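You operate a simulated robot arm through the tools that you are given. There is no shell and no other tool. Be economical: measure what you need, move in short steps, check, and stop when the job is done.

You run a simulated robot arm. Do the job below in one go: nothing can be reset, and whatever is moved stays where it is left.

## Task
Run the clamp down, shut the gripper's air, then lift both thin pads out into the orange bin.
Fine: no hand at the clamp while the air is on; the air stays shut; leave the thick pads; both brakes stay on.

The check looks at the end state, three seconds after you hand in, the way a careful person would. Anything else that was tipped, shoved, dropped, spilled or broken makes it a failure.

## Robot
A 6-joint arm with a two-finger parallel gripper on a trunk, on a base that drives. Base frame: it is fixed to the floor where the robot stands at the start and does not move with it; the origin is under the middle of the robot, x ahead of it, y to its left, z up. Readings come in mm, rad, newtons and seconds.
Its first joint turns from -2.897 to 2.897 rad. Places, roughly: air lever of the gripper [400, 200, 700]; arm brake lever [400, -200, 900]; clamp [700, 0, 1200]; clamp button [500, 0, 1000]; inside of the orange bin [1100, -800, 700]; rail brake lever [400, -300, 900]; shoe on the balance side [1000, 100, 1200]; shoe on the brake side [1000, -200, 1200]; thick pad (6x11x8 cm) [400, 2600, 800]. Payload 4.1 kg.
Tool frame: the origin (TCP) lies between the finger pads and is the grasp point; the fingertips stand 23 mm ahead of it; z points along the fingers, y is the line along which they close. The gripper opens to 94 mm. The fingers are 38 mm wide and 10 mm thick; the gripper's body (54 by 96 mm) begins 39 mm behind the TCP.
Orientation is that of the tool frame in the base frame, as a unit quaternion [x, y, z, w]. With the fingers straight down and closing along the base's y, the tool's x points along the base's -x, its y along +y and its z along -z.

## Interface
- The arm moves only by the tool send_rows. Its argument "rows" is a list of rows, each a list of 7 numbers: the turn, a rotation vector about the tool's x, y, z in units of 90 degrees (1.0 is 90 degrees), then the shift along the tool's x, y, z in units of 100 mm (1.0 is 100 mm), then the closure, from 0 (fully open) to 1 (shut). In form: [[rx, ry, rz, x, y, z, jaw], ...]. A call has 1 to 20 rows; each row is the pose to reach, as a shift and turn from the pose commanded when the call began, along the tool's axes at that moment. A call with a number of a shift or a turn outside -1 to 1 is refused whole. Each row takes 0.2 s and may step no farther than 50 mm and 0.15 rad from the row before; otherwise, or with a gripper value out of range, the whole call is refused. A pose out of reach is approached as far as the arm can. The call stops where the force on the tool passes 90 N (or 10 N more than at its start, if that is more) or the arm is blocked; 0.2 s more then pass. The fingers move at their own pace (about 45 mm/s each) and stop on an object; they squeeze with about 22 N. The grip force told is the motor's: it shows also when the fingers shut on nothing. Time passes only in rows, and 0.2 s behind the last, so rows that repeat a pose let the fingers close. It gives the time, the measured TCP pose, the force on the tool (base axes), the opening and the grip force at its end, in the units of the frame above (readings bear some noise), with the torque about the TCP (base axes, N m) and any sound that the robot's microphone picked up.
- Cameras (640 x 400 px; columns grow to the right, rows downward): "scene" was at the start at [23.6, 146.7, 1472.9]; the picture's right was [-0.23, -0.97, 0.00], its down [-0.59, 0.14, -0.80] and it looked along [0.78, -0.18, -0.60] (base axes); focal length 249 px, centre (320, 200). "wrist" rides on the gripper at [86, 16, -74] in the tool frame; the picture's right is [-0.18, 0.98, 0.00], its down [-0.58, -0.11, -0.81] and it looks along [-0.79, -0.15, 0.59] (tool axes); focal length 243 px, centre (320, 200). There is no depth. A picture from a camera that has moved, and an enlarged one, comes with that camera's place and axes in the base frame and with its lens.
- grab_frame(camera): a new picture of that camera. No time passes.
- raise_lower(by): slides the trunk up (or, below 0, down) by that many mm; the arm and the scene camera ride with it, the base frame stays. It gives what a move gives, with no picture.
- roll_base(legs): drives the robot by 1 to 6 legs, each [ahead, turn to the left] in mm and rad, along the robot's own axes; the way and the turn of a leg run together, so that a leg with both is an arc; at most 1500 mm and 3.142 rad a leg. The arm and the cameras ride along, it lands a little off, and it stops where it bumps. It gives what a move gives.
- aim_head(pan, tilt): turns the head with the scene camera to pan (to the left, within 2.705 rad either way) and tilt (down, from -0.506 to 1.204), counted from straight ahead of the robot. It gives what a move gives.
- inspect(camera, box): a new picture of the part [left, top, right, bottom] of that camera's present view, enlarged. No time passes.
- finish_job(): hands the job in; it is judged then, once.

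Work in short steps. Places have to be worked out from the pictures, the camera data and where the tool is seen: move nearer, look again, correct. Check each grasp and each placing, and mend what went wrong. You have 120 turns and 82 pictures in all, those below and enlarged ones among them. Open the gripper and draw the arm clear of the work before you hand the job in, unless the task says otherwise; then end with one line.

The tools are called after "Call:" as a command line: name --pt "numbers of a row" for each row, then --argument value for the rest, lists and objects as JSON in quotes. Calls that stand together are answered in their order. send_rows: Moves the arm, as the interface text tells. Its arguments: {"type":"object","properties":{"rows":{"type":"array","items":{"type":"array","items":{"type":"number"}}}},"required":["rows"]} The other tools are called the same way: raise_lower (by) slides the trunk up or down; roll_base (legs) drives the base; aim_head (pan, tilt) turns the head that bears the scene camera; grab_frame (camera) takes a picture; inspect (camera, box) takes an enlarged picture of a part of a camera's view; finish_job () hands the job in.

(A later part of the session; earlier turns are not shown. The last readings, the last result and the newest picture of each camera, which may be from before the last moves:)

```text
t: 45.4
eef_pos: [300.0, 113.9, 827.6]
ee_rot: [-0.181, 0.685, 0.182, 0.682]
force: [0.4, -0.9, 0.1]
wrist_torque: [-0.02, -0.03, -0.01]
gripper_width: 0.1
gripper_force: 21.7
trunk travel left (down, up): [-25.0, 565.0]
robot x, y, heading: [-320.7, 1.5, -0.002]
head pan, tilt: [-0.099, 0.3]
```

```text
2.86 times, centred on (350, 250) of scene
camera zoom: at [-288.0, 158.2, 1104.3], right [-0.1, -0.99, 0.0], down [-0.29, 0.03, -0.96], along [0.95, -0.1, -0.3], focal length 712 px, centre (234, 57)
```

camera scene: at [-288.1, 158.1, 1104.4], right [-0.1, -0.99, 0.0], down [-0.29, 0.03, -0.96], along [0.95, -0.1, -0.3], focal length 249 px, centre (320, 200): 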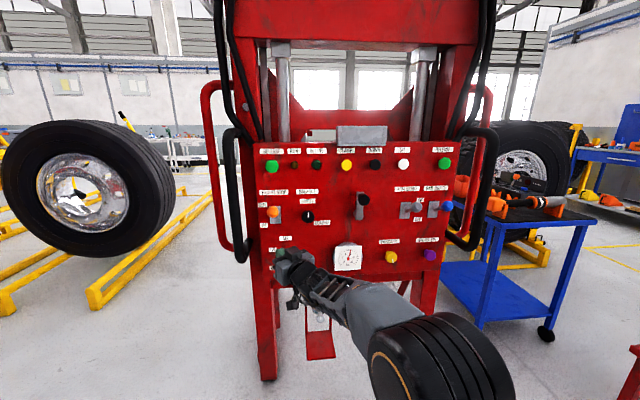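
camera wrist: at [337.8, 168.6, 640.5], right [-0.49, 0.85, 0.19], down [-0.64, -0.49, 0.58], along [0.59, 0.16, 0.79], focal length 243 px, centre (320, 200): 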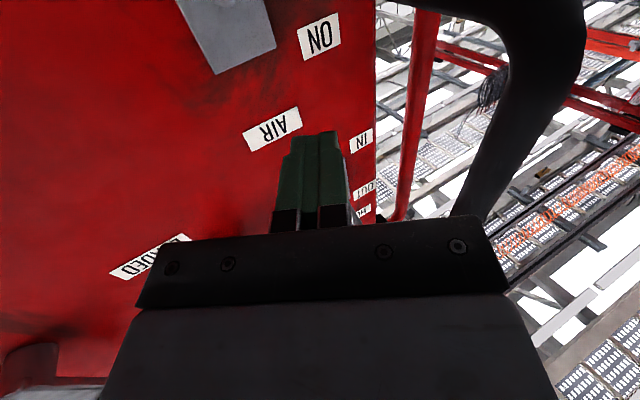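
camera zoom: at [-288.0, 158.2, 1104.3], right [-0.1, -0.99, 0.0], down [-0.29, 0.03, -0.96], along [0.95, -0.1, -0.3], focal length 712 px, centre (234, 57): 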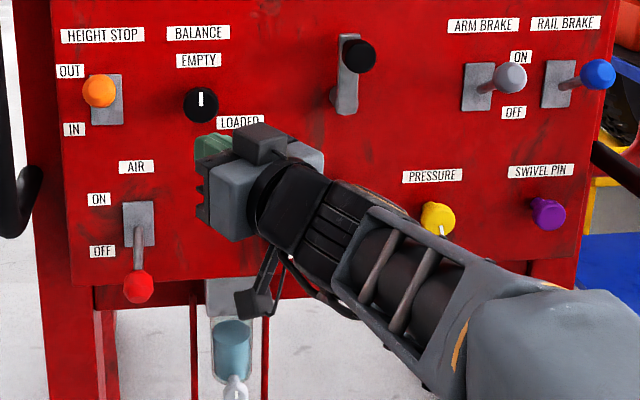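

Air lever is at OFF and both brakes stand up at ON. Now the pads: I raise the trunk for an overview over the beam and to the right, where the bin is.

Call:
raise_lower --by 500

Call:
aim_head --pan -0.15 --tilt 0.35

Call:
grab_frame --camera "scene"

Call:
aim_head --pan -0.75 --tilt 0.5

Call:
grab_frame --camera "scene"

```text
refused: 500 is not a number from -400 to 400
```

```text
t: 46.0
eef_pos: [299.6, 114.1, 826.7]
ee_rot: [-0.18, 0.685, 0.181, 0.683]
force: [-0.5, -0.4, -0.5]
wrist_torque: [-0.01, -0.01, 0.01]
gripper_width: 0.0
gripper_force: 22.5
trunk travel left (down, up): [-25.0, 565.0]
robot x, y, heading: [-323.0, 1.3, 0.0]
head pan, tilt: [-0.15, 0.351]
```

```text
45 pictures are left
camera scene: at [-289.0, 153.5, 1099.7], right [-0.15, -0.99, 0.0], down [-0.34, 0.05, -0.94], along [0.93, -0.14, -0.34], focal length 249 px, centre (320, 200)
```

scene: 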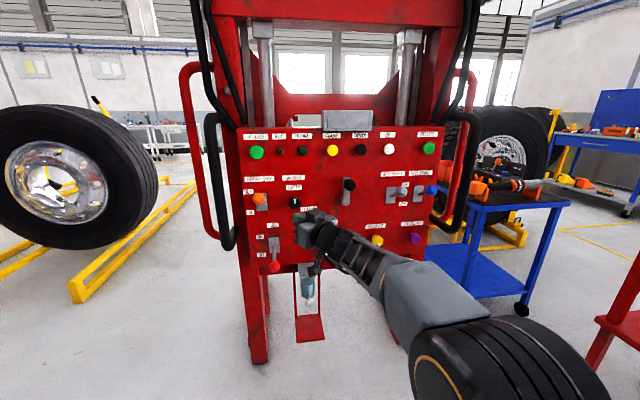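

```text
t: 47.0
eef_pos: [298.3, 113.2, 826.3]
ee_rot: [-0.182, 0.684, 0.183, 0.682]
force: [0.2, 0.2, -0.9]
wrist_torque: [-0.04, -0.03, 0.02]
gripper_width: 0.0
gripper_force: 21.8
trunk travel left (down, up): [-25.0, 565.0]
robot x, y, heading: [-319.6, 0.0, -0.003]
head pan, tilt: [-0.75, 0.499]
```

```text
44 pictures are left
camera scene: at [-314.6, 105.4, 1086.0], right [-0.68, -0.73, 0.0], down [-0.35, 0.33, -0.88], along [0.64, -0.6, -0.48], focal length 249 px, centre (320, 200)
```

scene: 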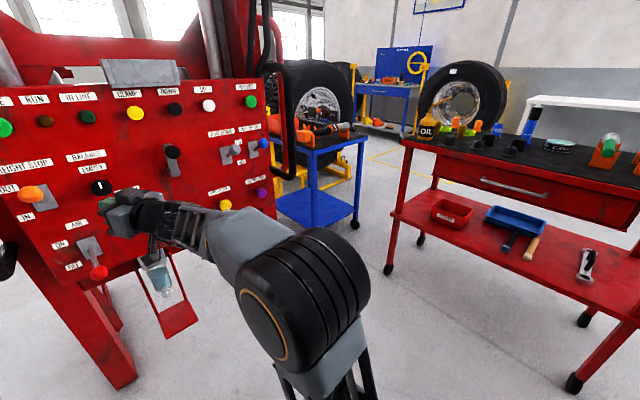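

I raise the trunk by 400 for the overview and look left and ahead.

Call:
raise_lower --by 400

Call:
aim_head --pan 0.5 --tilt 0.5

Call:
grab_frame --camera "scene"

Call:
aim_head --pan -0.1 --tilt 0.4

Call:
grab_frame --camera "scene"

```text
t: 50.8
eef_pos: [299.5, 112.5, 1225.7]
ee_rot: [-0.18, 0.685, 0.182, 0.682]
force: [-1.0, -1.0, -0.1]
wrist_torque: [-0.02, -0.01, 0.02]
gripper_width: 0.0
gripper_force: 22.5
trunk travel left (down, up): [-425.0, 165.0]
robot x, y, heading: [-316.7, -1.2, -0.001]
head pan, tilt: [-0.75, 0.499]
```

```text
t: 52.3
eef_pos: [299.8, 113.8, 1226.5]
ee_rot: [-0.181, 0.684, 0.183, 0.682]
force: [0.0, 0.0, -0.4]
wrist_torque: [-0.01, -0.02, -0.01]
gripper_width: 0.0
gripper_force: 21.9
trunk travel left (down, up): [-425.0, 165.0]
robot x, y, heading: [-318.9, 3.7, -0.006]
head pan, tilt: [0.499, 0.499]
```

```text
43 pictures are left
camera scene: at [-300.9, 210.9, 1486.0], right [0.47, -0.88, 0.0], down [-0.42, -0.23, -0.88], along [0.77, 0.42, -0.48], focal length 249 px, centre (320, 200)
```

scene: 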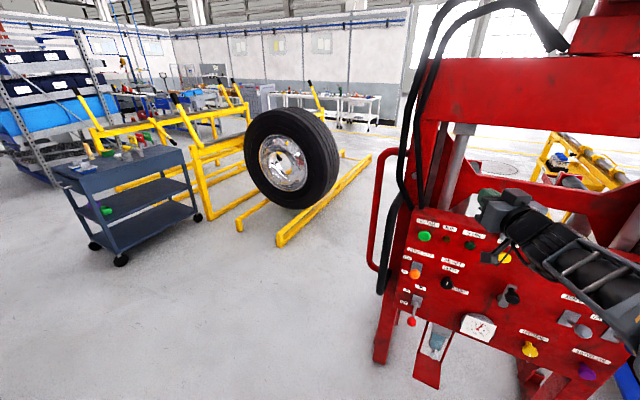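

```text
t: 53.3
eef_pos: [298.7, 114.3, 1226.5]
ee_rot: [-0.181, 0.684, 0.183, 0.682]
force: [0.5, 1.2, 0.1]
wrist_torque: [0.01, -0.02, -0.01]
gripper_width: 0.0
gripper_force: 22.2
trunk travel left (down, up): [-425.0, 165.0]
robot x, y, heading: [-319.1, 0.2, -0.01]
head pan, tilt: [-0.099, 0.4]
```

```text
42 pictures are left
camera scene: at [-288.8, 158.3, 1495.1], right [-0.1, -0.99, 0.0], down [-0.39, 0.04, -0.92], along [0.92, -0.09, -0.39], focal length 249 px, centre (320, 200)
```

scene: 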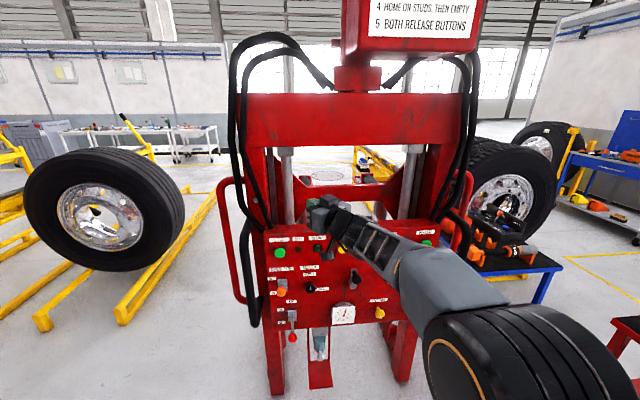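

The floor on the left is clear, with the rack starting near (1200, 1460). I tuck the arm slightly, turn left, and drive round wide to (0, 900).

Call:
send_rows --pt "0 0 0 0 0.22 -0.4 1" --pt "0 0 0 0 0.42 -0.8 1" --pt "0 0 0 0 0.5 -0.92 1"

Call:
roll_base --legs '[[0, 1.23], [955, 0], [0, -1.23]]'

Call:
aim_head --pan -0.3 --tilt 0.35

Call:
grab_frame --camera "scene"

```text
t: 54.1
eef_pos: [194.5, 112.1, 1226.1]
ee_rot: [-0.181, 0.685, 0.182, 0.682]
force: [0.6, 0.4, 0.2]
wrist_torque: [0.02, -0.03, 0.03]
gripper_width: 0.0
gripper_force: 21.7
trunk travel left (down, up): [-425.0, 165.0]
robot x, y, heading: [-321.0, 3.1, 0.001]
head pan, tilt: [-0.099, 0.4]
```

```text
t: 65.1
eef_pos: [507.8, 1018.4, 1226.6]
ee_rot: [-0.188, 0.683, 0.189, 0.681]
force: [0.1, 0.2, 0.5]
wrist_torque: [0.0, 0.0, 0.02]
gripper_width: 0.2
gripper_force: 22.2
trunk travel left (down, up): [-425.0, 165.0]
robot x, y, heading: [-10.9, 898.8, 0.012]
head pan, tilt: [-0.099, 0.4]
```

```text
t: 65.8
eef_pos: [506.2, 1018.6, 1226.1]
ee_rot: [-0.189, 0.682, 0.19, 0.681]
force: [1.0, 0.5, 0.5]
wrist_torque: [0.0, -0.02, 0.0]
gripper_width: 0.1
gripper_force: 22.0
trunk travel left (down, up): [-425.0, 165.0]
robot x, y, heading: [-7.6, 901.4, 0.015]
head pan, tilt: [-0.3, 0.351]
```

```text
41 pictures are left
camera scene: at [19.5, 1036.9, 1499.7], right [-0.28, -0.96, 0.0], down [-0.33, 0.1, -0.94], along [0.9, -0.26, -0.34], focal length 249 px, centre (320, 200)
```

scene: 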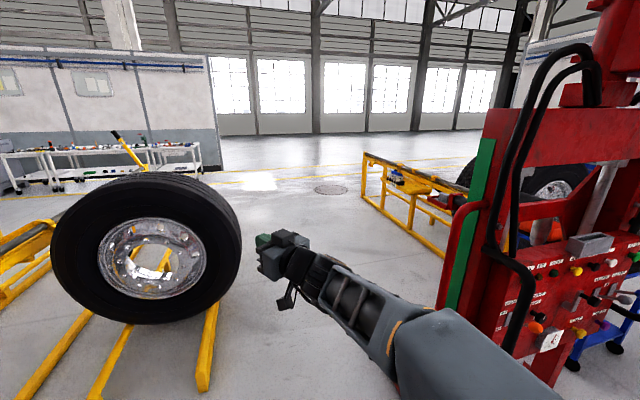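

Open floor behind the machine; the yellow stand begins near (2000, -950). I drive ahead along its left side and look back at the shoes.

Call:
roll_base --legs '[[1500, -0.015], [100, 0]]'

Call:
aim_head --pan -2.1 --tilt 0.4

Call:
grab_frame --camera "scene"

```text
t: 74.1
eef_pos: [2124.0, 1048.0, 1225.6]
ee_rot: [-0.189, 0.682, 0.19, 0.68]
force: [-0.9, 0.1, -0.4]
wrist_torque: [0.02, 0.01, -0.02]
gripper_width: 0.1
gripper_force: 21.9
trunk travel left (down, up): [-425.0, 165.0]
robot x, y, heading: [1609.5, 924.1, 0.019]
head pan, tilt: [-0.3, 0.351]
```

```text
t: 75.9
eef_pos: [2124.1, 1046.1, 1226.2]
ee_rot: [-0.189, 0.682, 0.191, 0.68]
force: [0.4, 1.0, 0.4]
wrist_torque: [0.01, -0.02, 0.03]
gripper_width: 0.2
gripper_force: 22.1
trunk travel left (down, up): [-425.0, 165.0]
robot x, y, heading: [1611.5, 922.5, 0.017]
head pan, tilt: [-2.1, 0.4]
```

```text
40 pictures are left
camera scene: at [1501.6, 1009.4, 1495.1], right [-0.87, 0.49, 0.0], down [0.19, 0.34, -0.92], along [-0.45, -0.8, -0.39], focal length 249 px, centre (320, 200)
```

scene: 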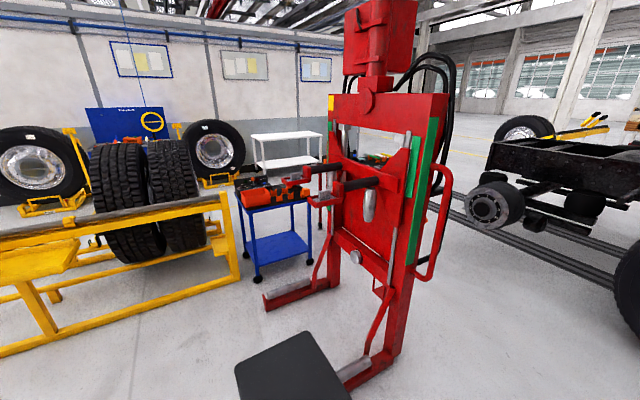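

From behind I see two prongs with shoes on the lowered clamp and floor legs beneath. I enlarge them.

Call:
inspect --camera "scene" --box '[230, 140, 430, 265]'

Call:
inspect --camera "scene" --box '[280, 150, 400, 225]'

```text
3.20 times, centred on (330, 202) of scene
camera zoom: at [1501.6, 1009.4, 1495.1], right [-0.87, 0.49, 0.0], down [0.19, 0.34, -0.92], along [-0.45, -0.8, -0.39], focal length 798 px, centre (288, 192)
```

zoom: 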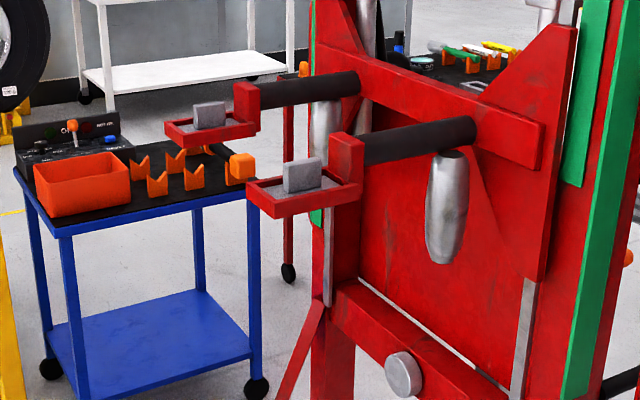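

```text
5.33 times, centred on (340, 188) of scene
camera zoom: at [1501.6, 1009.4, 1495.1], right [-0.87, 0.49, 0.0], down [0.19, 0.34, -0.92], along [-0.45, -0.8, -0.39], focal length 1330 px, centre (213, 267)
```

zoom: 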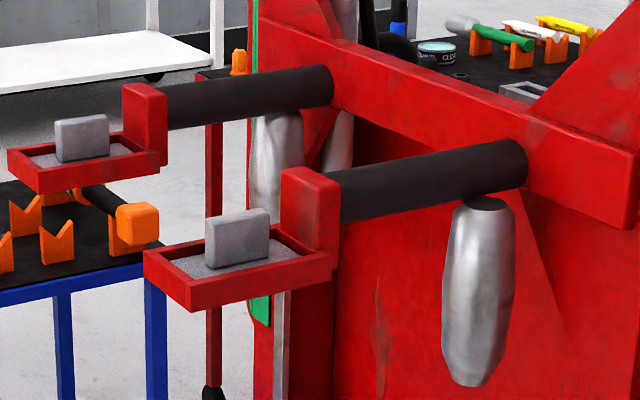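

The pads stand in red trays at about (970, 100, 1072) and (980, -200, 1080), thin across y; the orange bin is on the blue cart near (1060, -830, 740). Here in free space I turn the tool to point down again and open the fingers.

Call:
send_rows --pt "0 0.09 0 0 0 0 0" --pt "0 0.18 0 0 0 0 0" --pt "0 0.27 0 0 0 0 0" --pt "0 0.36 0 0 0 0 0" --pt "0 0.45 0 0 0 0 0" --pt "0 0.54 0 0 0 0 0" --pt "0 0.63 0 0 0 0 0" --pt "0 0.72 0 0 0 0 0" --pt "0 0.81 0 0 0 0 0" --pt "0 0.9 0 0 0 0 0" --pt "0 0.95 0 0 0 0 0" --pt "0 1.0 0 0 0 0 0"

Call:
send_rows --pt "0 0 0.08 0 0 0 0" --pt "0 0 0.16 0 0 0 0" --pt "0 0 0.24 0 0 0 0" --pt "0 0 0.33 0 0 0 0"

```text
t: 78.5
eef_pos: [2123.7, 1047.9, 1225.2]
ee_rot: [-0.267, 0.964, 0.0, -0.002]
force: [0.1, -0.1, -0.1]
wrist_torque: [-0.01, -0.04, -0.03]
gripper_width: 94.2
gripper_force: 0.0
trunk travel left (down, up): [-425.0, 165.0]
robot x, y, heading: [1613.6, 923.8, 0.022]
head pan, tilt: [-2.1, 0.4]
```

```text
t: 79.5
eef_pos: [2124.2, 1047.4, 1225.7]
ee_rot: [-0.011, 1.0, 0.001, -0.002]
force: [0.2, -0.7, 0.0]
wrist_torque: [0.01, 0.05, 0.01]
gripper_width: 93.9
gripper_force: 0.0
trunk travel left (down, up): [-425.0, 165.0]
robot x, y, heading: [1611.1, 925.9, 0.022]
head pan, tilt: [-2.1, 0.4]
```

Tool is pointing straight down, open. I drive round to stand behind the balance-side shoe, facing the machine.

Call:
roll_base --legs '[[0, -1.593], [713, 0], [0, -1.571]]'

Call:
aim_head --pan 0.1 --tilt 0.5

Call:
grab_frame --camera "scene"

Call:
grab_frame --camera "wrist"

```text
t: 81.5
eef_pos: [2125.4, 803.0, 1225.1]
ee_rot: [0.219, 0.976, 0.0, -0.001]
force: [0.4, 0.4, 0.9]
wrist_torque: [-0.01, 0.01, 0.02]
gripper_width: 94.0
gripper_force: 0.0
trunk travel left (down, up): [-425.0, 165.0]
robot x, y, heading: [1608.7, 924.6, -0.445]
head pan, tilt: [-2.1, 0.4]
stopped in leg 1: the robot was blocked; the commanded pose is now the measured one
```

```text
t: 83.6
eef_pos: [2124.7, 803.4, 1225.2]
ee_rot: [0.219, 0.976, 0.0, -0.001]
force: [0.4, -0.7, -0.6]
wrist_torque: [0.03, -0.01, -0.01]
gripper_width: 94.0
gripper_force: 0.1
trunk travel left (down, up): [-425.0, 165.0]
robot x, y, heading: [1612.5, 922.6, -0.445]
head pan, tilt: [0.099, 0.499]
```

```text
37 pictures are left
camera scene: at [1713.1, 1070.1, 1486.0], right [-0.34, -0.94, 0.0], down [-0.45, 0.16, -0.88], along [0.83, -0.3, -0.48], focal length 249 px, centre (320, 200)
```

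scene: 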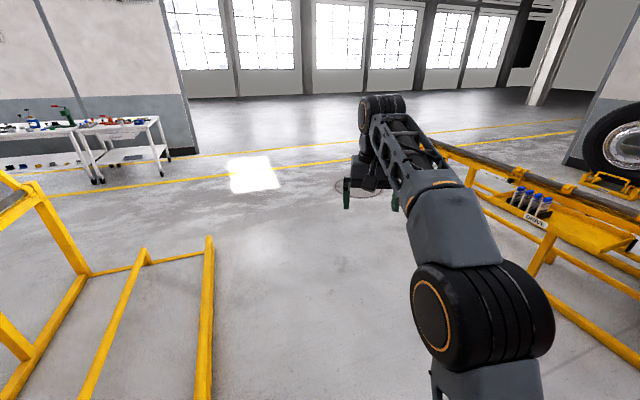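

```text
36 pictures are left
camera wrist: at [2055.4, 854.1, 1301.1], right [0.59, 0.81, 0.0], down [0.48, -0.35, 0.8], along [0.65, -0.47, -0.59], focal length 243 px, centre (320, 200)
```

wrist: 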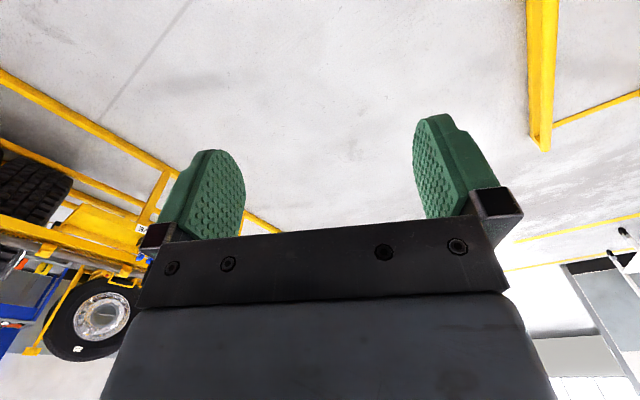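

The base was blocked while turning, most likely its rear-left corner against the rack rail at y ≈ 1400. I drive forward away from it and look back to make sure that nothing was shoved.

Call:
roll_base --legs '[[700, 0]]'

Call:
aim_head --pan 2.7 --tilt 0.45

Call:
grab_frame --camera "scene"

```text
t: 87.5
eef_pos: [2773.8, 497.5, 1225.9]
ee_rot: [0.218, 0.976, 0.001, -0.002]
force: [0.0, -0.2, 0.0]
wrist_torque: [0.02, -0.02, 0.0]
gripper_width: 94.2
gripper_force: 0.0
trunk travel left (down, up): [-425.0, 165.0]
robot x, y, heading: [2258.5, 617.9, -0.441]
head pan, tilt: [0.099, 0.499]
```

```text
t: 89.8
eef_pos: [2773.6, 496.0, 1225.2]
ee_rot: [0.217, 0.976, 0.002, -0.002]
force: [0.3, 0.0, 0.1]
wrist_torque: [-0.02, 0.0, 0.01]
gripper_width: 94.2
gripper_force: 0.0
trunk travel left (down, up): [-425.0, 165.0]
robot x, y, heading: [2255.9, 616.6, -0.44]
head pan, tilt: [2.7, 0.45]
```

```text
35 pictures are left
camera scene: at [2216.6, 864.6, 1490.5], right [0.77, 0.63, 0.0], down [0.28, -0.34, -0.9], along [-0.57, 0.7, -0.44], focal length 249 px, centre (320, 200)
```

scene: 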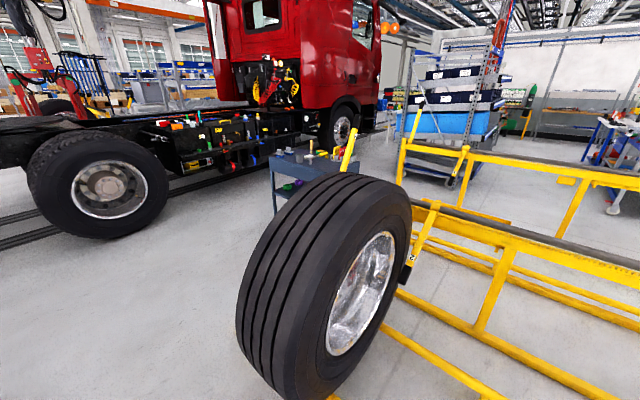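

The wheel and rack are standing as before. I turn and drive to behind the shoes.

Call:
roll_base --legs '[[0, -2.12], [737, 0], [0, -0.58]]'

Call:
aim_head --pan 0.05 --tilt 0.5

Call:
grab_frame --camera "scene"

Call:
grab_frame --camera "wrist"

```text
t: 100.5
eef_pos: [1129.4, 92.8, 1225.2]
ee_rot: [1.0, 0.007, 0.002, 0.001]
force: [0.6, -0.2, -0.8]
wrist_torque: [0.01, 0.0, 0.02]
gripper_width: 94.4
gripper_force: 0.1
trunk travel left (down, up): [-425.0, 165.0]
robot x, y, heading: [1643.2, 212.2, -3.139]
head pan, tilt: [2.7, 0.45]
```

```text
t: 102.9
eef_pos: [1127.5, 91.5, 1225.8]
ee_rot: [1.0, 0.006, 0.001, 0.002]
force: [-0.6, -1.4, 0.4]
wrist_torque: [-0.04, -0.01, -0.04]
gripper_width: 94.0
gripper_force: 0.1
trunk travel left (down, up): [-425.0, 165.0]
robot x, y, heading: [1641.2, 206.4, -3.135]
head pan, tilt: [0.051, 0.499]
```

```text
34 pictures are left
camera scene: at [1613.2, 38.1, 1486.0], right [-0.06, 1.0, 0.0], down [0.48, 0.03, -0.88], along [-0.88, -0.05, -0.48], focal length 249 px, centre (320, 200)
```

scene: 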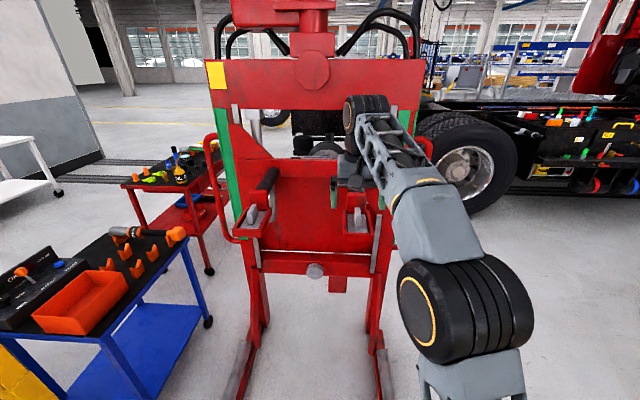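

```text
33 pictures are left
camera wrist: at [1216.2, 76.5, 1301.1], right [-0.17, -0.99, 0.0], down [-0.59, 0.1, 0.8], along [-0.79, 0.14, -0.59], focal length 243 px, centre (320, 200)
```

wrist: 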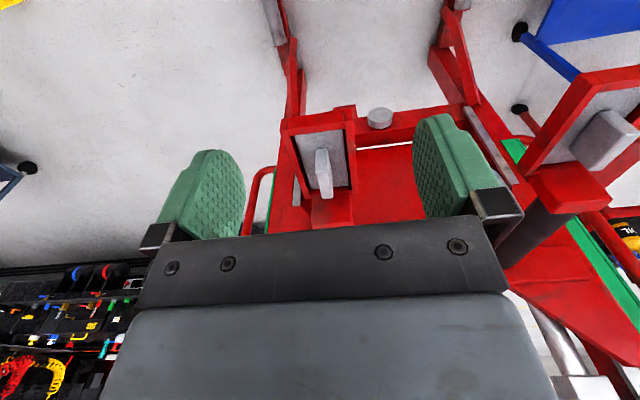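

Both views agree: balance-side pad near (970, 114, 1078), thin across y. I drive 80 mm closer and bring the gripper above it.

Call:
roll_base --legs '[[80, 0]]'

Call:
send_rows --pt "0 0 0 -0.35 -0.1 0 0" --pt "0 0 0 -0.6 -0.2 0.0 0" --pt "0 0 0 -0.6 -0.2 0.3 0" --pt "0 0 0 -0.6 -0.2 0.3 0"

Call:
grab_frame --camera "wrist"

Call:
inspect --camera "scene" --box '[220, 140, 420, 265]'

```text
t: 103.9
eef_pos: [1049.0, 91.6, 1225.0]
ee_rot: [1.0, 0.005, 0.001, 0.0]
force: [-0.2, 0.2, 0.7]
wrist_torque: [0.03, -0.03, 0.0]
gripper_width: 93.7
gripper_force: 0.1
trunk travel left (down, up): [-425.0, 165.0]
robot x, y, heading: [1564.0, 210.0, -3.135]
head pan, tilt: [0.051, 0.499]
```

```text
t: 104.9
eef_pos: [989.5, 112.9, 1195.4]
ee_rot: [1.0, 0.006, 0.001, 0.001]
force: [0.2, -0.5, -0.4]
wrist_torque: [-0.01, -0.02, -0.02]
gripper_width: 94.0
gripper_force: 0.2
out of reach, approached as far as the arm can: row 2
trunk travel left (down, up): [-425.0, 165.0]
robot x, y, heading: [1563.2, 211.1, -3.133]
head pan, tilt: [0.051, 0.499]
```

```text
32 pictures are left
camera wrist: at [1077.0, 96.3, 1271.2], right [-0.17, -0.98, 0.0], down [-0.59, 0.1, 0.8], along [-0.79, 0.14, -0.59], focal length 243 px, centre (320, 200)
```

wrist: 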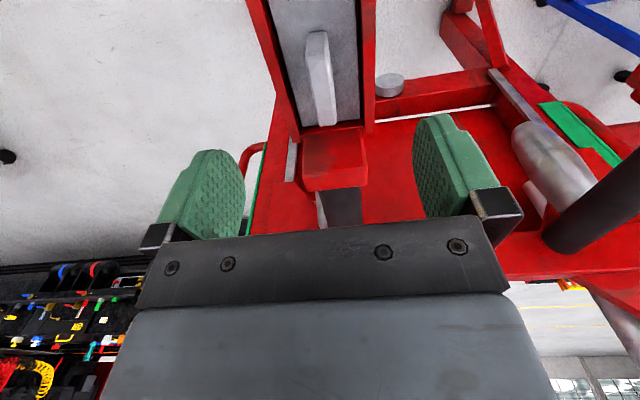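

```text
3.20 times, centred on (320, 202) of scene
camera zoom: at [1533.8, 37.3, 1486.0], right [-0.06, 1.0, 0.0], down [0.48, 0.03, -0.88], along [-0.88, -0.05, -0.48], focal length 798 px, centre (320, 192)
```

zoom: 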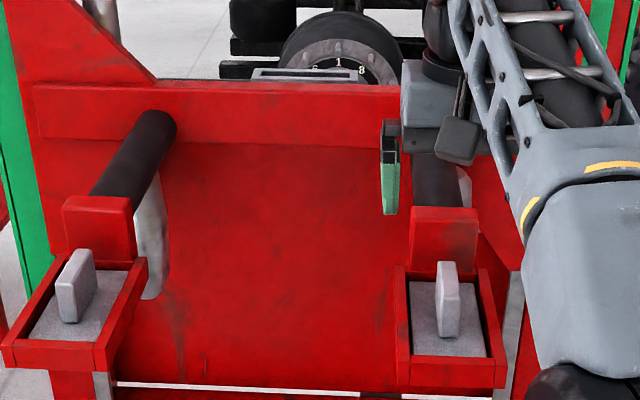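

The pad is about 19 mm thick at (984, 114, 1087), inside a tray some 66 mm wide. I zoom in to judge the rim height versus the pad's top.

Call:
inspect --camera "scene" --box '[335, 195, 391, 265]'

Call:
inspect --camera "wrist" --box '[220, 0, 420, 125]'

```text
5.71 times, centred on (363, 230) of scene
camera zoom: at [1533.8, 37.3, 1486.0], right [-0.06, 1.0, 0.0], down [0.48, 0.03, -0.88], along [-0.88, -0.05, -0.48], focal length 1425 px, centre (74, 29)
```

zoom: 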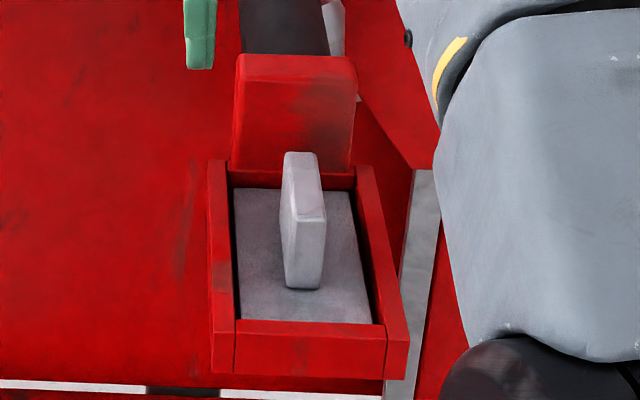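

```text
3.20 times, centred on (320, 62) of wrist
camera zoom: at [1077.0, 96.3, 1271.2], right [-0.17, -0.98, 0.0], down [-0.59, 0.1, 0.8], along [-0.79, 0.14, -0.59], focal length 776 px, centre (320, 640)
```

zoom: 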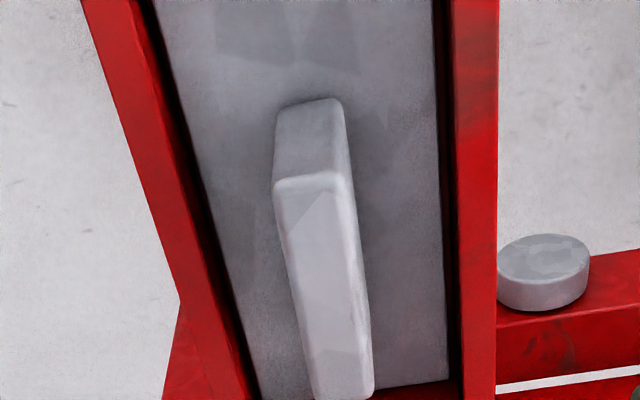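

The pad spans about x 965–1011, y 111 ± 10, z 1068–1111, and the tray rim lies near z 1085. I narrow the fingers to about 42 mm and come down to TCP z ≈ 1108.

Call:
send_rows --pt "0 0 0 0.02 0.02 0.2 0.55" --pt "0 0 0 0.03 0.02 0.4 0.55" --pt "0 0 0 0.03 0.02 0.5 0.55" --pt "0 0 0 0.03 0.02 0.6 0.55" --pt "0 0 0 0.03 0.02 0.6 0.55"

Call:
inspect --camera "scene" --box '[320, 170, 420, 260]'

Call:
grab_frame --camera "wrist"

```text
t: 106.1
eef_pos: [992.4, 108.6, 1135.0]
ee_rot: [1.0, 0.006, 0.001, 0.0]
force: [-0.4, 0.4, -0.2]
wrist_torque: [-0.03, 0.01, -0.03]
gripper_width: 42.6
gripper_force: 0.0
trunk travel left (down, up): [-425.0, 165.0]
robot x, y, heading: [1564.9, 212.1, -3.132]
head pan, tilt: [0.051, 0.499]
```

```text
4.44 times, centred on (370, 215) of scene
camera zoom: at [1534.0, 37.4, 1486.0], right [-0.06, 1.0, 0.0], down [0.48, 0.03, -0.88], along [-0.88, -0.05, -0.48], focal length 1108 px, centre (98, 133)
```

zoom: 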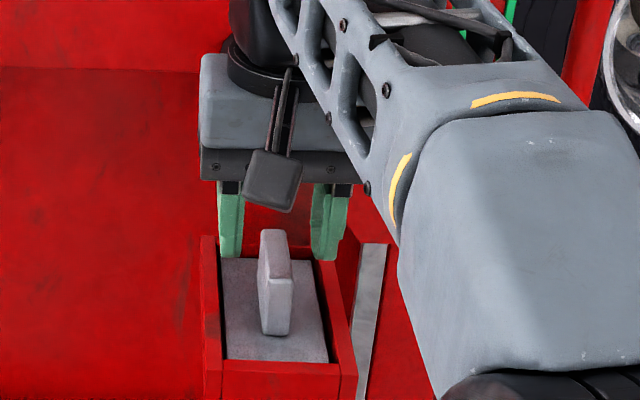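

```text
27 pictures are left
camera wrist: at [1079.9, 93.2, 1211.7], right [-0.17, -0.98, 0.0], down [-0.59, 0.1, 0.8], along [-0.79, 0.14, -0.59], focal length 243 px, centre (320, 200)
```

wrist: 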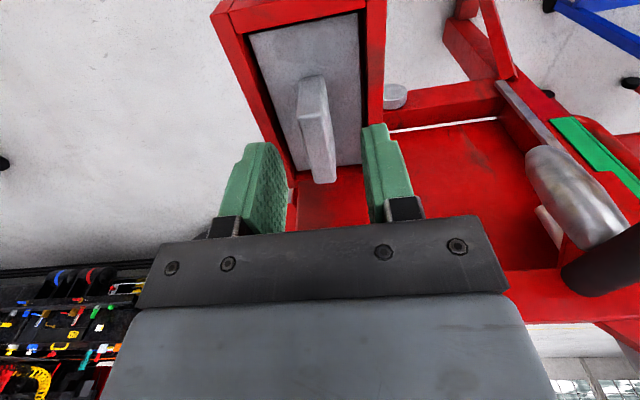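

The pad is centred between the fingers (x ≈ 994, y ≈ 110). I go down another 28 mm and close.

Call:
send_rows --pt "0 0 0 0.01 -0.015 0.1 0.55" --pt "0 0 0 0.01 -0.015 0.2 0.55" --pt "0 0 0 0.01 -0.015 0.28 0.55" --pt "0 0 0 0.01 -0.015 0.28 0.55"

Call:
send_rows --pt "0 0 0 0 0 0 0.8" --pt "0 0 0 0 0 0 1" --pt "0 0 0 0 0 0 1" --pt "0 0 0 0 0 0 1" --pt "0 0 0 0 0 0 1"

Call:
inspect --camera "scene" --box '[320, 170, 420, 260]'

```text
t: 107.1
eef_pos: [994.1, 109.8, 1108.0]
ee_rot: [1.0, 0.005, 0.002, 0.0]
force: [-0.3, 0.1, -0.2]
wrist_torque: [0.02, 0.06, 0.0]
gripper_width: 42.2
gripper_force: 0.1
trunk travel left (down, up): [-425.0, 165.0]
robot x, y, heading: [1567.1, 208.4, -3.136]
head pan, tilt: [0.051, 0.499]
```

```text
t: 108.3
eef_pos: [992.4, 110.6, 1107.8]
ee_rot: [1.0, 0.005, 0.001, 0.0]
force: [-1.1, 1.4, 1.0]
wrist_torque: [0.01, 0.0, 0.02]
gripper_width: 15.8
gripper_force: 21.9
trunk travel left (down, up): [-425.0, 165.0]
robot x, y, heading: [1563.7, 210.2, -3.13]
head pan, tilt: [0.051, 0.499]
```

```text
4.44 times, centred on (370, 215) of scene
camera zoom: at [1534.1, 37.5, 1486.0], right [-0.06, 1.0, 0.0], down [0.48, 0.03, -0.88], along [-0.88, -0.05, -0.48], focal length 1108 px, centre (98, 133)
```

zoom: 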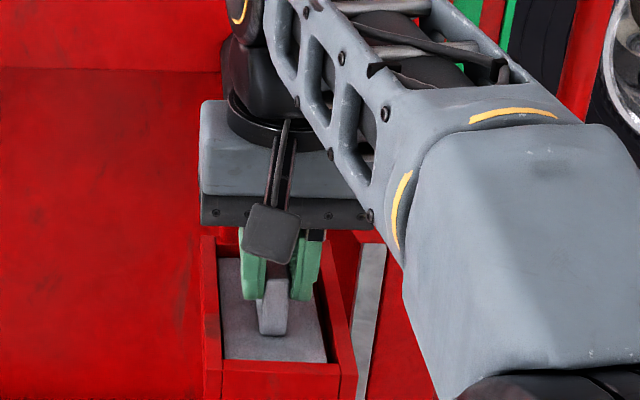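

Gripped at 15.8 mm with 22 N. I lift straight up.

Call:
send_rows --pt "0 0 0 0 0 -0.1 1" --pt "0 0 0 0 0 -0.25 1" --pt "0 0 0 0 0 -0.5 1" --pt "0 0 0 0 0 -0.8 1" --pt "0 0 0 0 0 -0.8 1"

Call:
inspect --camera "scene" --box '[320, 140, 420, 260]'

```text
t: 109.5
eef_pos: [993.0, 110.9, 1185.8]
ee_rot: [1.0, 0.005, 0.002, 0.0]
force: [1.1, 0.6, -1.3]
wrist_torque: [-0.01, -0.02, 0.0]
gripper_width: 15.6
gripper_force: 22.1
trunk travel left (down, up): [-425.0, 165.0]
robot x, y, heading: [1562.6, 207.2, -3.13]
head pan, tilt: [0.051, 0.499]
```

```text
3.33 times, centred on (370, 200) of scene
camera zoom: at [1533.8, 37.4, 1486.0], right [-0.06, 1.0, 0.0], down [0.48, 0.03, -0.88], along [-0.88, -0.05, -0.48], focal length 831 px, centre (153, 200)
```

zoom: 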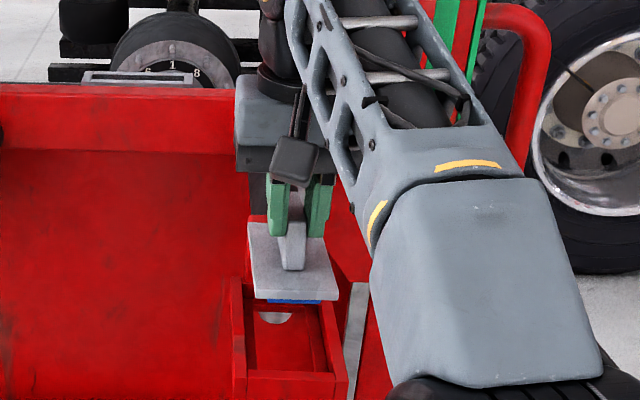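

The "handle" carries a flat plate: that is the thin pad, and it is out of its tray. I back off, go round to behind the gap between shoe and bin, and face the machine again.

Call:
roll_base --legs '[[-740, 0], [0, 0.745], [920, 0], [0, -0.755]]'

Call:
aim_head --pan 0.5 --tilt 0.7

Call:
grab_frame --camera "scene"

```text
t: 122.0
eef_pos: [1092.4, -522.1, 1186.4]
ee_rot: [1.0, 0.009, 0.001, -0.001]
force: [0.1, 0.2, -1.1]
wrist_torque: [-0.02, -0.01, -0.01]
gripper_width: 15.3
gripper_force: 21.5
trunk travel left (down, up): [-425.0, 165.0]
robot x, y, heading: [1664.4, -419.5, -3.128]
head pan, tilt: [0.051, 0.499]
```

```text
t: 122.9
eef_pos: [1092.5, -522.0, 1187.5]
ee_rot: [1.0, 0.008, 0.003, 0.0]
force: [0.1, 0.2, -1.7]
wrist_torque: [0.02, -0.01, -0.01]
gripper_width: 15.7
gripper_force: 21.6
trunk travel left (down, up): [-425.0, 165.0]
robot x, y, heading: [1664.3, -421.1, -3.125]
head pan, tilt: [0.499, 0.7]
```

```text
24 pictures are left
camera scene: at [1651.8, -628.6, 1468.3], right [-0.49, 0.87, 0.0], down [0.56, 0.32, -0.77], along [-0.67, -0.38, -0.64], focal length 249 px, centre (320, 200)
```

scene: 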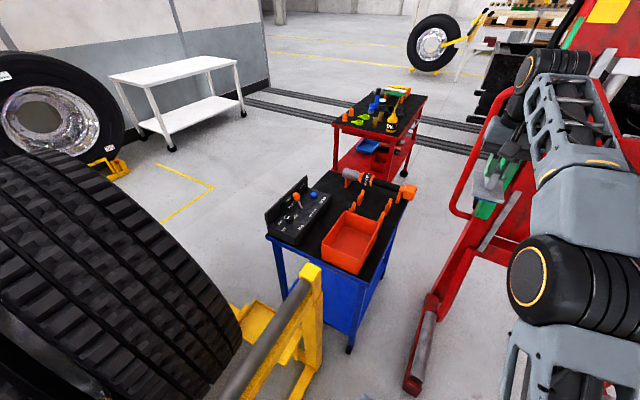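

The bin's opening centres near (1065, -833) with its rim around z 770. I drive 90 mm ahead and swing the pad over there at the present height.

Call:
roll_base --legs '[[90, -0.013]]'

Call:
send_rows --pt "0 0 0 0.05 0.25 0 1" --pt "0 0 0 0.1 0.5 0 1" --pt "0 0 0 0.15 0.75 0 1" --pt "0 0 0 0.2 1.0 0 1"

Call:
send_rows --pt "0 0 0 0.05 0.25 0 1" --pt "0 0 0 0.1 0.5 0 1" --pt "0 0 0 0.15 0.75 0 1" --pt "0 0 0 0.2 1.0 0 1"

Call:
send_rows --pt "0 0 0 0.05 0.25 0 1" --pt "0 0 0 0.1 0.5 0 1" --pt "0 0 0 0.15 0.75 0 1" --pt "0 0 0 0.2 1.0 0 1"

```text
t: 124.0
eef_pos: [1000.2, -516.3, 1185.9]
ee_rot: [1.0, 0.003, 0.002, 0.0]
force: [-0.5, -0.5, -1.8]
wrist_torque: [0.01, -0.03, 0.0]
gripper_width: 15.6
gripper_force: 21.4
trunk travel left (down, up): [-425.0, 165.0]
robot x, y, heading: [1571.8, -419.8, -3.136]
head pan, tilt: [0.499, 0.7]
```

```text
t: 125.0
eef_pos: [1019.1, -616.0, 1187.2]
ee_rot: [1.0, 0.002, 0.002, 0.0]
force: [0.0, -0.9, -1.4]
wrist_torque: [0.04, -0.04, 0.0]
gripper_width: 15.5
gripper_force: 22.0
trunk travel left (down, up): [-425.0, 165.0]
robot x, y, heading: [1571.4, -425.0, -3.145]
head pan, tilt: [0.499, 0.7]
```

```text
t: 126.0
eef_pos: [1052.4, -710.4, 1176.9]
ee_rot: [1.0, 0.002, 0.002, 0.0]
force: [-0.6, -0.3, -2.0]
wrist_torque: [-0.02, -0.01, 0.0]
gripper_width: 15.5
gripper_force: 22.0
out of reach, approached as far as the arm can: row 3, 4
trunk travel left (down, up): [-425.0, 165.0]
robot x, y, heading: [1571.1, -426.7, -3.133]
head pan, tilt: [0.499, 0.7]
```

```text
t: 127.0
eef_pos: [1090.9, -780.9, 1162.3]
ee_rot: [1.0, 0.003, 0.003, 0.0]
force: [0.0, -0.2, -1.1]
wrist_torque: [-0.01, 0.0, -0.02]
gripper_width: 15.4
gripper_force: 22.2
out of reach, approached as far as the arm can: row 1, 2, 3, 4
trunk travel left (down, up): [-425.0, 165.0]
robot x, y, heading: [1574.7, -423.1, -3.14]
head pan, tilt: [0.499, 0.7]
```

Reach falls off at this height; I lower the arm by 100 mm, where it reaches farther, and re-read.

Call:
send_rows --pt "0 0 0 0 0 0.3 1" --pt "0 0 0 0 0 0.6 1" --pt "0 0 0 0 0 0.9 1" --pt "0 0 0 0 0 1.0 1" --pt "0 0 0 0 0 1.0 1"

Call:
grab_frame --camera "scene"

Call:
grab_frame --camera "wrist"

```text
t: 128.2
eef_pos: [1091.7, -780.7, 1061.4]
ee_rot: [1.0, 0.003, 0.002, 0.0]
force: [-0.1, -0.6, -2.0]
wrist_torque: [-0.06, -0.01, 0.0]
gripper_width: 15.7
gripper_force: 22.3
trunk travel left (down, up): [-425.0, 165.0]
robot x, y, heading: [1572.0, -421.1, -3.137]
head pan, tilt: [0.499, 0.7]
```

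```text
23 pictures are left
camera scene: at [1558.8, -629.4, 1468.3], right [-0.48, 0.88, 0.0], down [0.56, 0.31, -0.76], along [-0.67, -0.37, -0.64], focal length 249 px, centre (320, 200)
```

scene: 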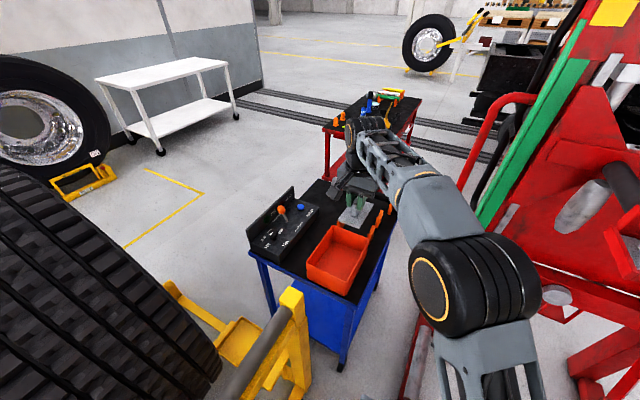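

```text
22 pictures are left
camera wrist: at [1179.0, -797.7, 1136.5], right [-0.18, -0.98, 0.0], down [-0.58, 0.11, 0.8], along [-0.79, 0.14, -0.59], focal length 243 px, centre (320, 200)
```

wrist: 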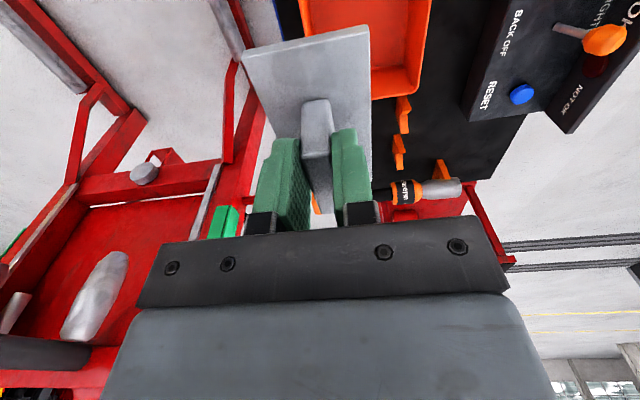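

Bin outlined at about x 945–1140, y -915…-755. The arm reaches farther lower down, so I go to about (1058, -858) while coming down to z ≈ 960.

Call:
send_rows --pt "0 0 0 0 0 0.4 1" --pt "0 0 0 0 0 0.8 1" --pt "0 0 0 -0.1 0.2 1.0 1" --pt "0 0 0 -0.2 0.5 1.0 1" --pt "0 0 0 -0.34 0.78 1.0 1" --pt "0 0 0 -0.34 0.78 1.0 1"

Call:
grab_frame --camera "wrist"

Call:
inspect --camera "scene" --box '[250, 160, 450, 310]'

```text
t: 129.6
eef_pos: [1056.2, -858.0, 961.6]
ee_rot: [1.0, 0.003, 0.002, -0.001]
force: [-0.3, 0.0, -1.4]
wrist_torque: [0.05, -0.02, -0.02]
gripper_width: 15.8
gripper_force: 22.0
trunk travel left (down, up): [-425.0, 165.0]
robot x, y, heading: [1572.4, -424.2, -3.143]
head pan, tilt: [0.499, 0.7]
```

```text
21 pictures are left
camera wrist: at [1144.0, -875.8, 1036.9], right [-0.18, -0.98, 0.0], down [-0.59, 0.11, 0.8], along [-0.79, 0.15, -0.6], focal length 243 px, centre (320, 200)
```

wrist: 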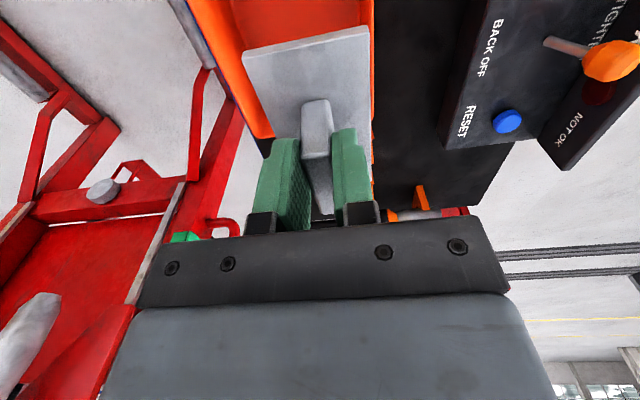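

```text
2.67 times, centred on (350, 235) of scene
camera zoom: at [1558.4, -629.9, 1468.2], right [-0.48, 0.88, 0.0], down [0.56, 0.31, -0.76], along [-0.67, -0.37, -0.64], focal length 665 px, centre (240, 107)
```

zoom: 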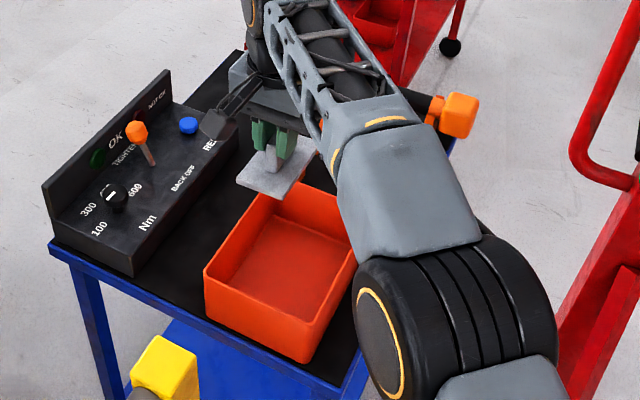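

The pad hangs within the bin's outline (rim y -906…-760, x 951–1130). I lower it to just above the bin floor.

Call:
send_rows --pt "0 0 0 0 0 0.4 1" --pt "0 0 0 0 0 0.8 1" --pt "0 0 0 0 0 1.0 1" --pt "0 0 0 0 0 1.0 1"

Call:
grab_frame --camera "wrist"

Call:
inspect --camera "scene" --box '[250, 160, 450, 310]'

```text
t: 130.6
eef_pos: [1056.4, -858.2, 861.0]
ee_rot: [1.0, 0.003, 0.002, -0.001]
force: [-0.6, -0.5, -1.7]
wrist_torque: [-0.03, 0.0, 0.01]
gripper_width: 15.5
gripper_force: 22.0
trunk travel left (down, up): [-425.0, 165.0]
robot x, y, heading: [1574.2, -422.3, -3.143]
head pan, tilt: [0.499, 0.7]
```

```text
19 pictures are left
camera wrist: at [1144.3, -875.3, 937.1], right [-0.18, -0.98, 0.0], down [-0.59, 0.11, 0.8], along [-0.79, 0.14, -0.59], focal length 243 px, centre (320, 200)
```

wrist: 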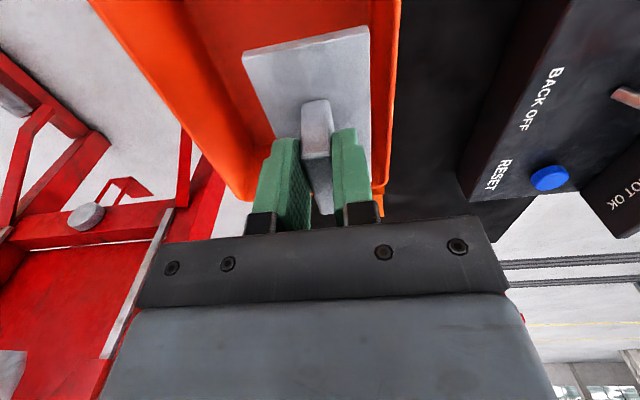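

```text
2.67 times, centred on (350, 235) of scene
camera zoom: at [1558.6, -629.6, 1468.2], right [-0.48, 0.88, 0.0], down [0.56, 0.31, -0.76], along [-0.67, -0.37, -0.64], focal length 665 px, centre (240, 107)
```

zoom: 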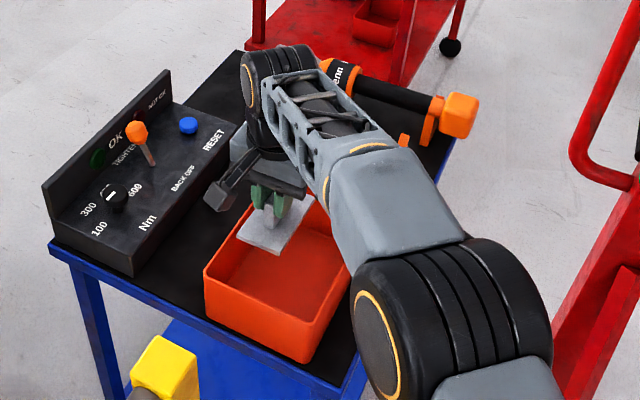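

Margin to the bin's side wall is about 20 mm. I shift 6 mm inward, 10 mm nearer, and lower to about z 775.

Call:
send_rows --pt "0 0 0 0.1 -0.06 0.2 1" --pt "0 0 0 0.1 -0.06 0.4 1" --pt "0 0 0 0.1 -0.06 0.6 1" --pt "0 0 0 0.1 -0.06 0.75 1" --pt "0 0 0 0.1 -0.06 0.86 1" --pt "0 0 0 0.1 -0.06 0.86 1"

Call:
inspect --camera "scene" --box '[250, 160, 450, 310]'

```text
t: 132.0
eef_pos: [1067.4, -853.2, 776.6]
ee_rot: [1.0, 0.002, 0.002, 0.0]
force: [-0.5, 0.0, -1.7]
wrist_torque: [-0.01, -0.01, -0.02]
gripper_width: 15.4
gripper_force: 22.0
trunk travel left (down, up): [-425.0, 165.0]
robot x, y, heading: [1573.5, -424.2, -3.138]
head pan, tilt: [0.499, 0.7]
```

```text
2.67 times, centred on (350, 235) of scene
camera zoom: at [1558.6, -629.6, 1468.2], right [-0.48, 0.88, 0.0], down [0.56, 0.31, -0.76], along [-0.67, -0.37, -0.64], focal length 665 px, centre (240, 107)
```

zoom: 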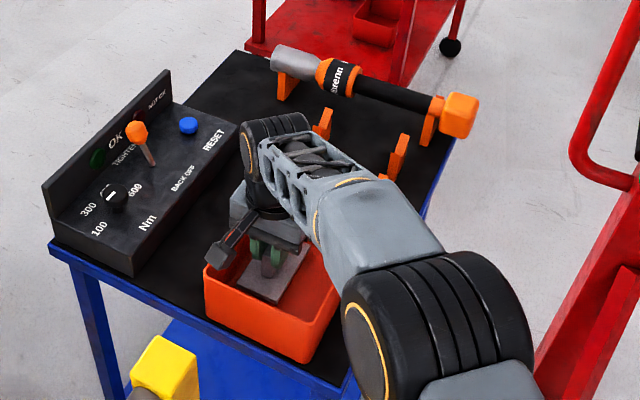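

No contact yet. I lower in small steps while watching the vertical force.

Call:
send_rows --pt "0 0 0 0 0 0.05 1" --pt "0 0 0 0 0 0.1 1" --pt "0 0 0 0 0 0.13 1"

Call:
send_rows --pt "0 0 0 0 0 0.04 1" --pt "0 0 0 0 0 0.08 1"

```text
t: 132.8
eef_pos: [1067.8, -853.6, 768.7]
ee_rot: [1.0, 0.002, -0.002, 0.004]
force: [0.2, 0.1, 34.9]
wrist_torque: [0.1, -0.46, 0.01]
gripper_width: 15.5
gripper_force: 22.0
trunk travel left (down, up): [-425.0, 165.0]
robot x, y, heading: [1572.6, -422.6, -3.133]
head pan, tilt: [0.499, 0.7]
```

```text
t: 133.4
eef_pos: [1068.0, -853.9, 754.2]
ee_rot: [1.0, 0.003, 0.003, -0.001]
force: [0.0, -0.3, 10.6]
wrist_torque: [-0.02, -0.38, -0.02]
gripper_width: 15.4
gripper_force: 22.1
trunk travel left (down, up): [-425.0, 165.0]
robot x, y, heading: [1572.8, -420.0, -3.138]
head pan, tilt: [0.499, 0.7]
```

Force touched 35 N, then eased to 11 N with the pad on the floor (grip slid). I look before opening.

Call:
grab_frame --camera "wrist"

Call:
inspect --camera "scene" --box '[290, 200, 390, 300]'

```text
16 pictures are left
camera wrist: at [1156.0, -869.8, 829.7], right [-0.18, -0.98, 0.0], down [-0.59, 0.11, 0.8], along [-0.79, 0.15, -0.6], focal length 243 px, centre (320, 200)
```

wrist: 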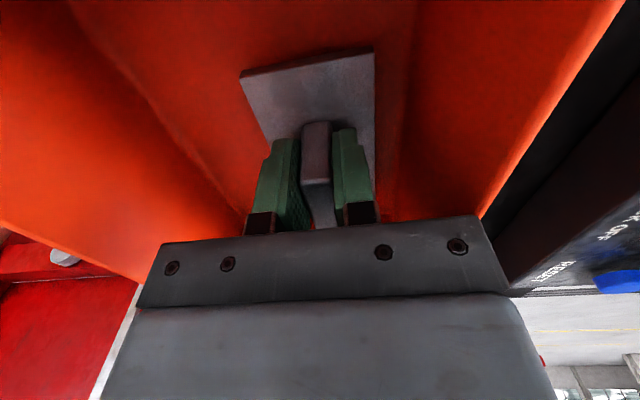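

```text
4.00 times, centred on (340, 250) of scene
camera zoom: at [1559.4, -628.8, 1467.9], right [-0.48, 0.88, 0.0], down [0.56, 0.31, -0.77], along [-0.67, -0.37, -0.64], focal length 997 px, centre (240, 0)
```

zoom: 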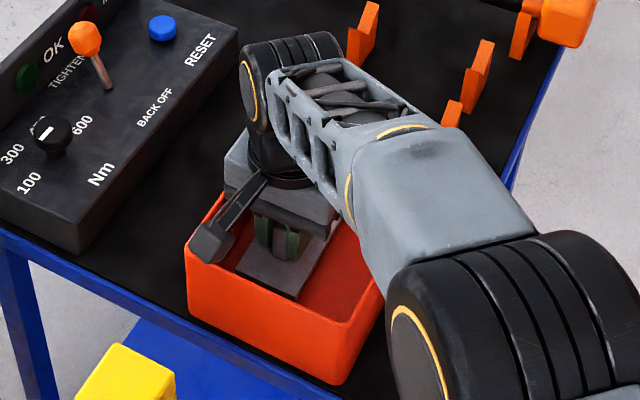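

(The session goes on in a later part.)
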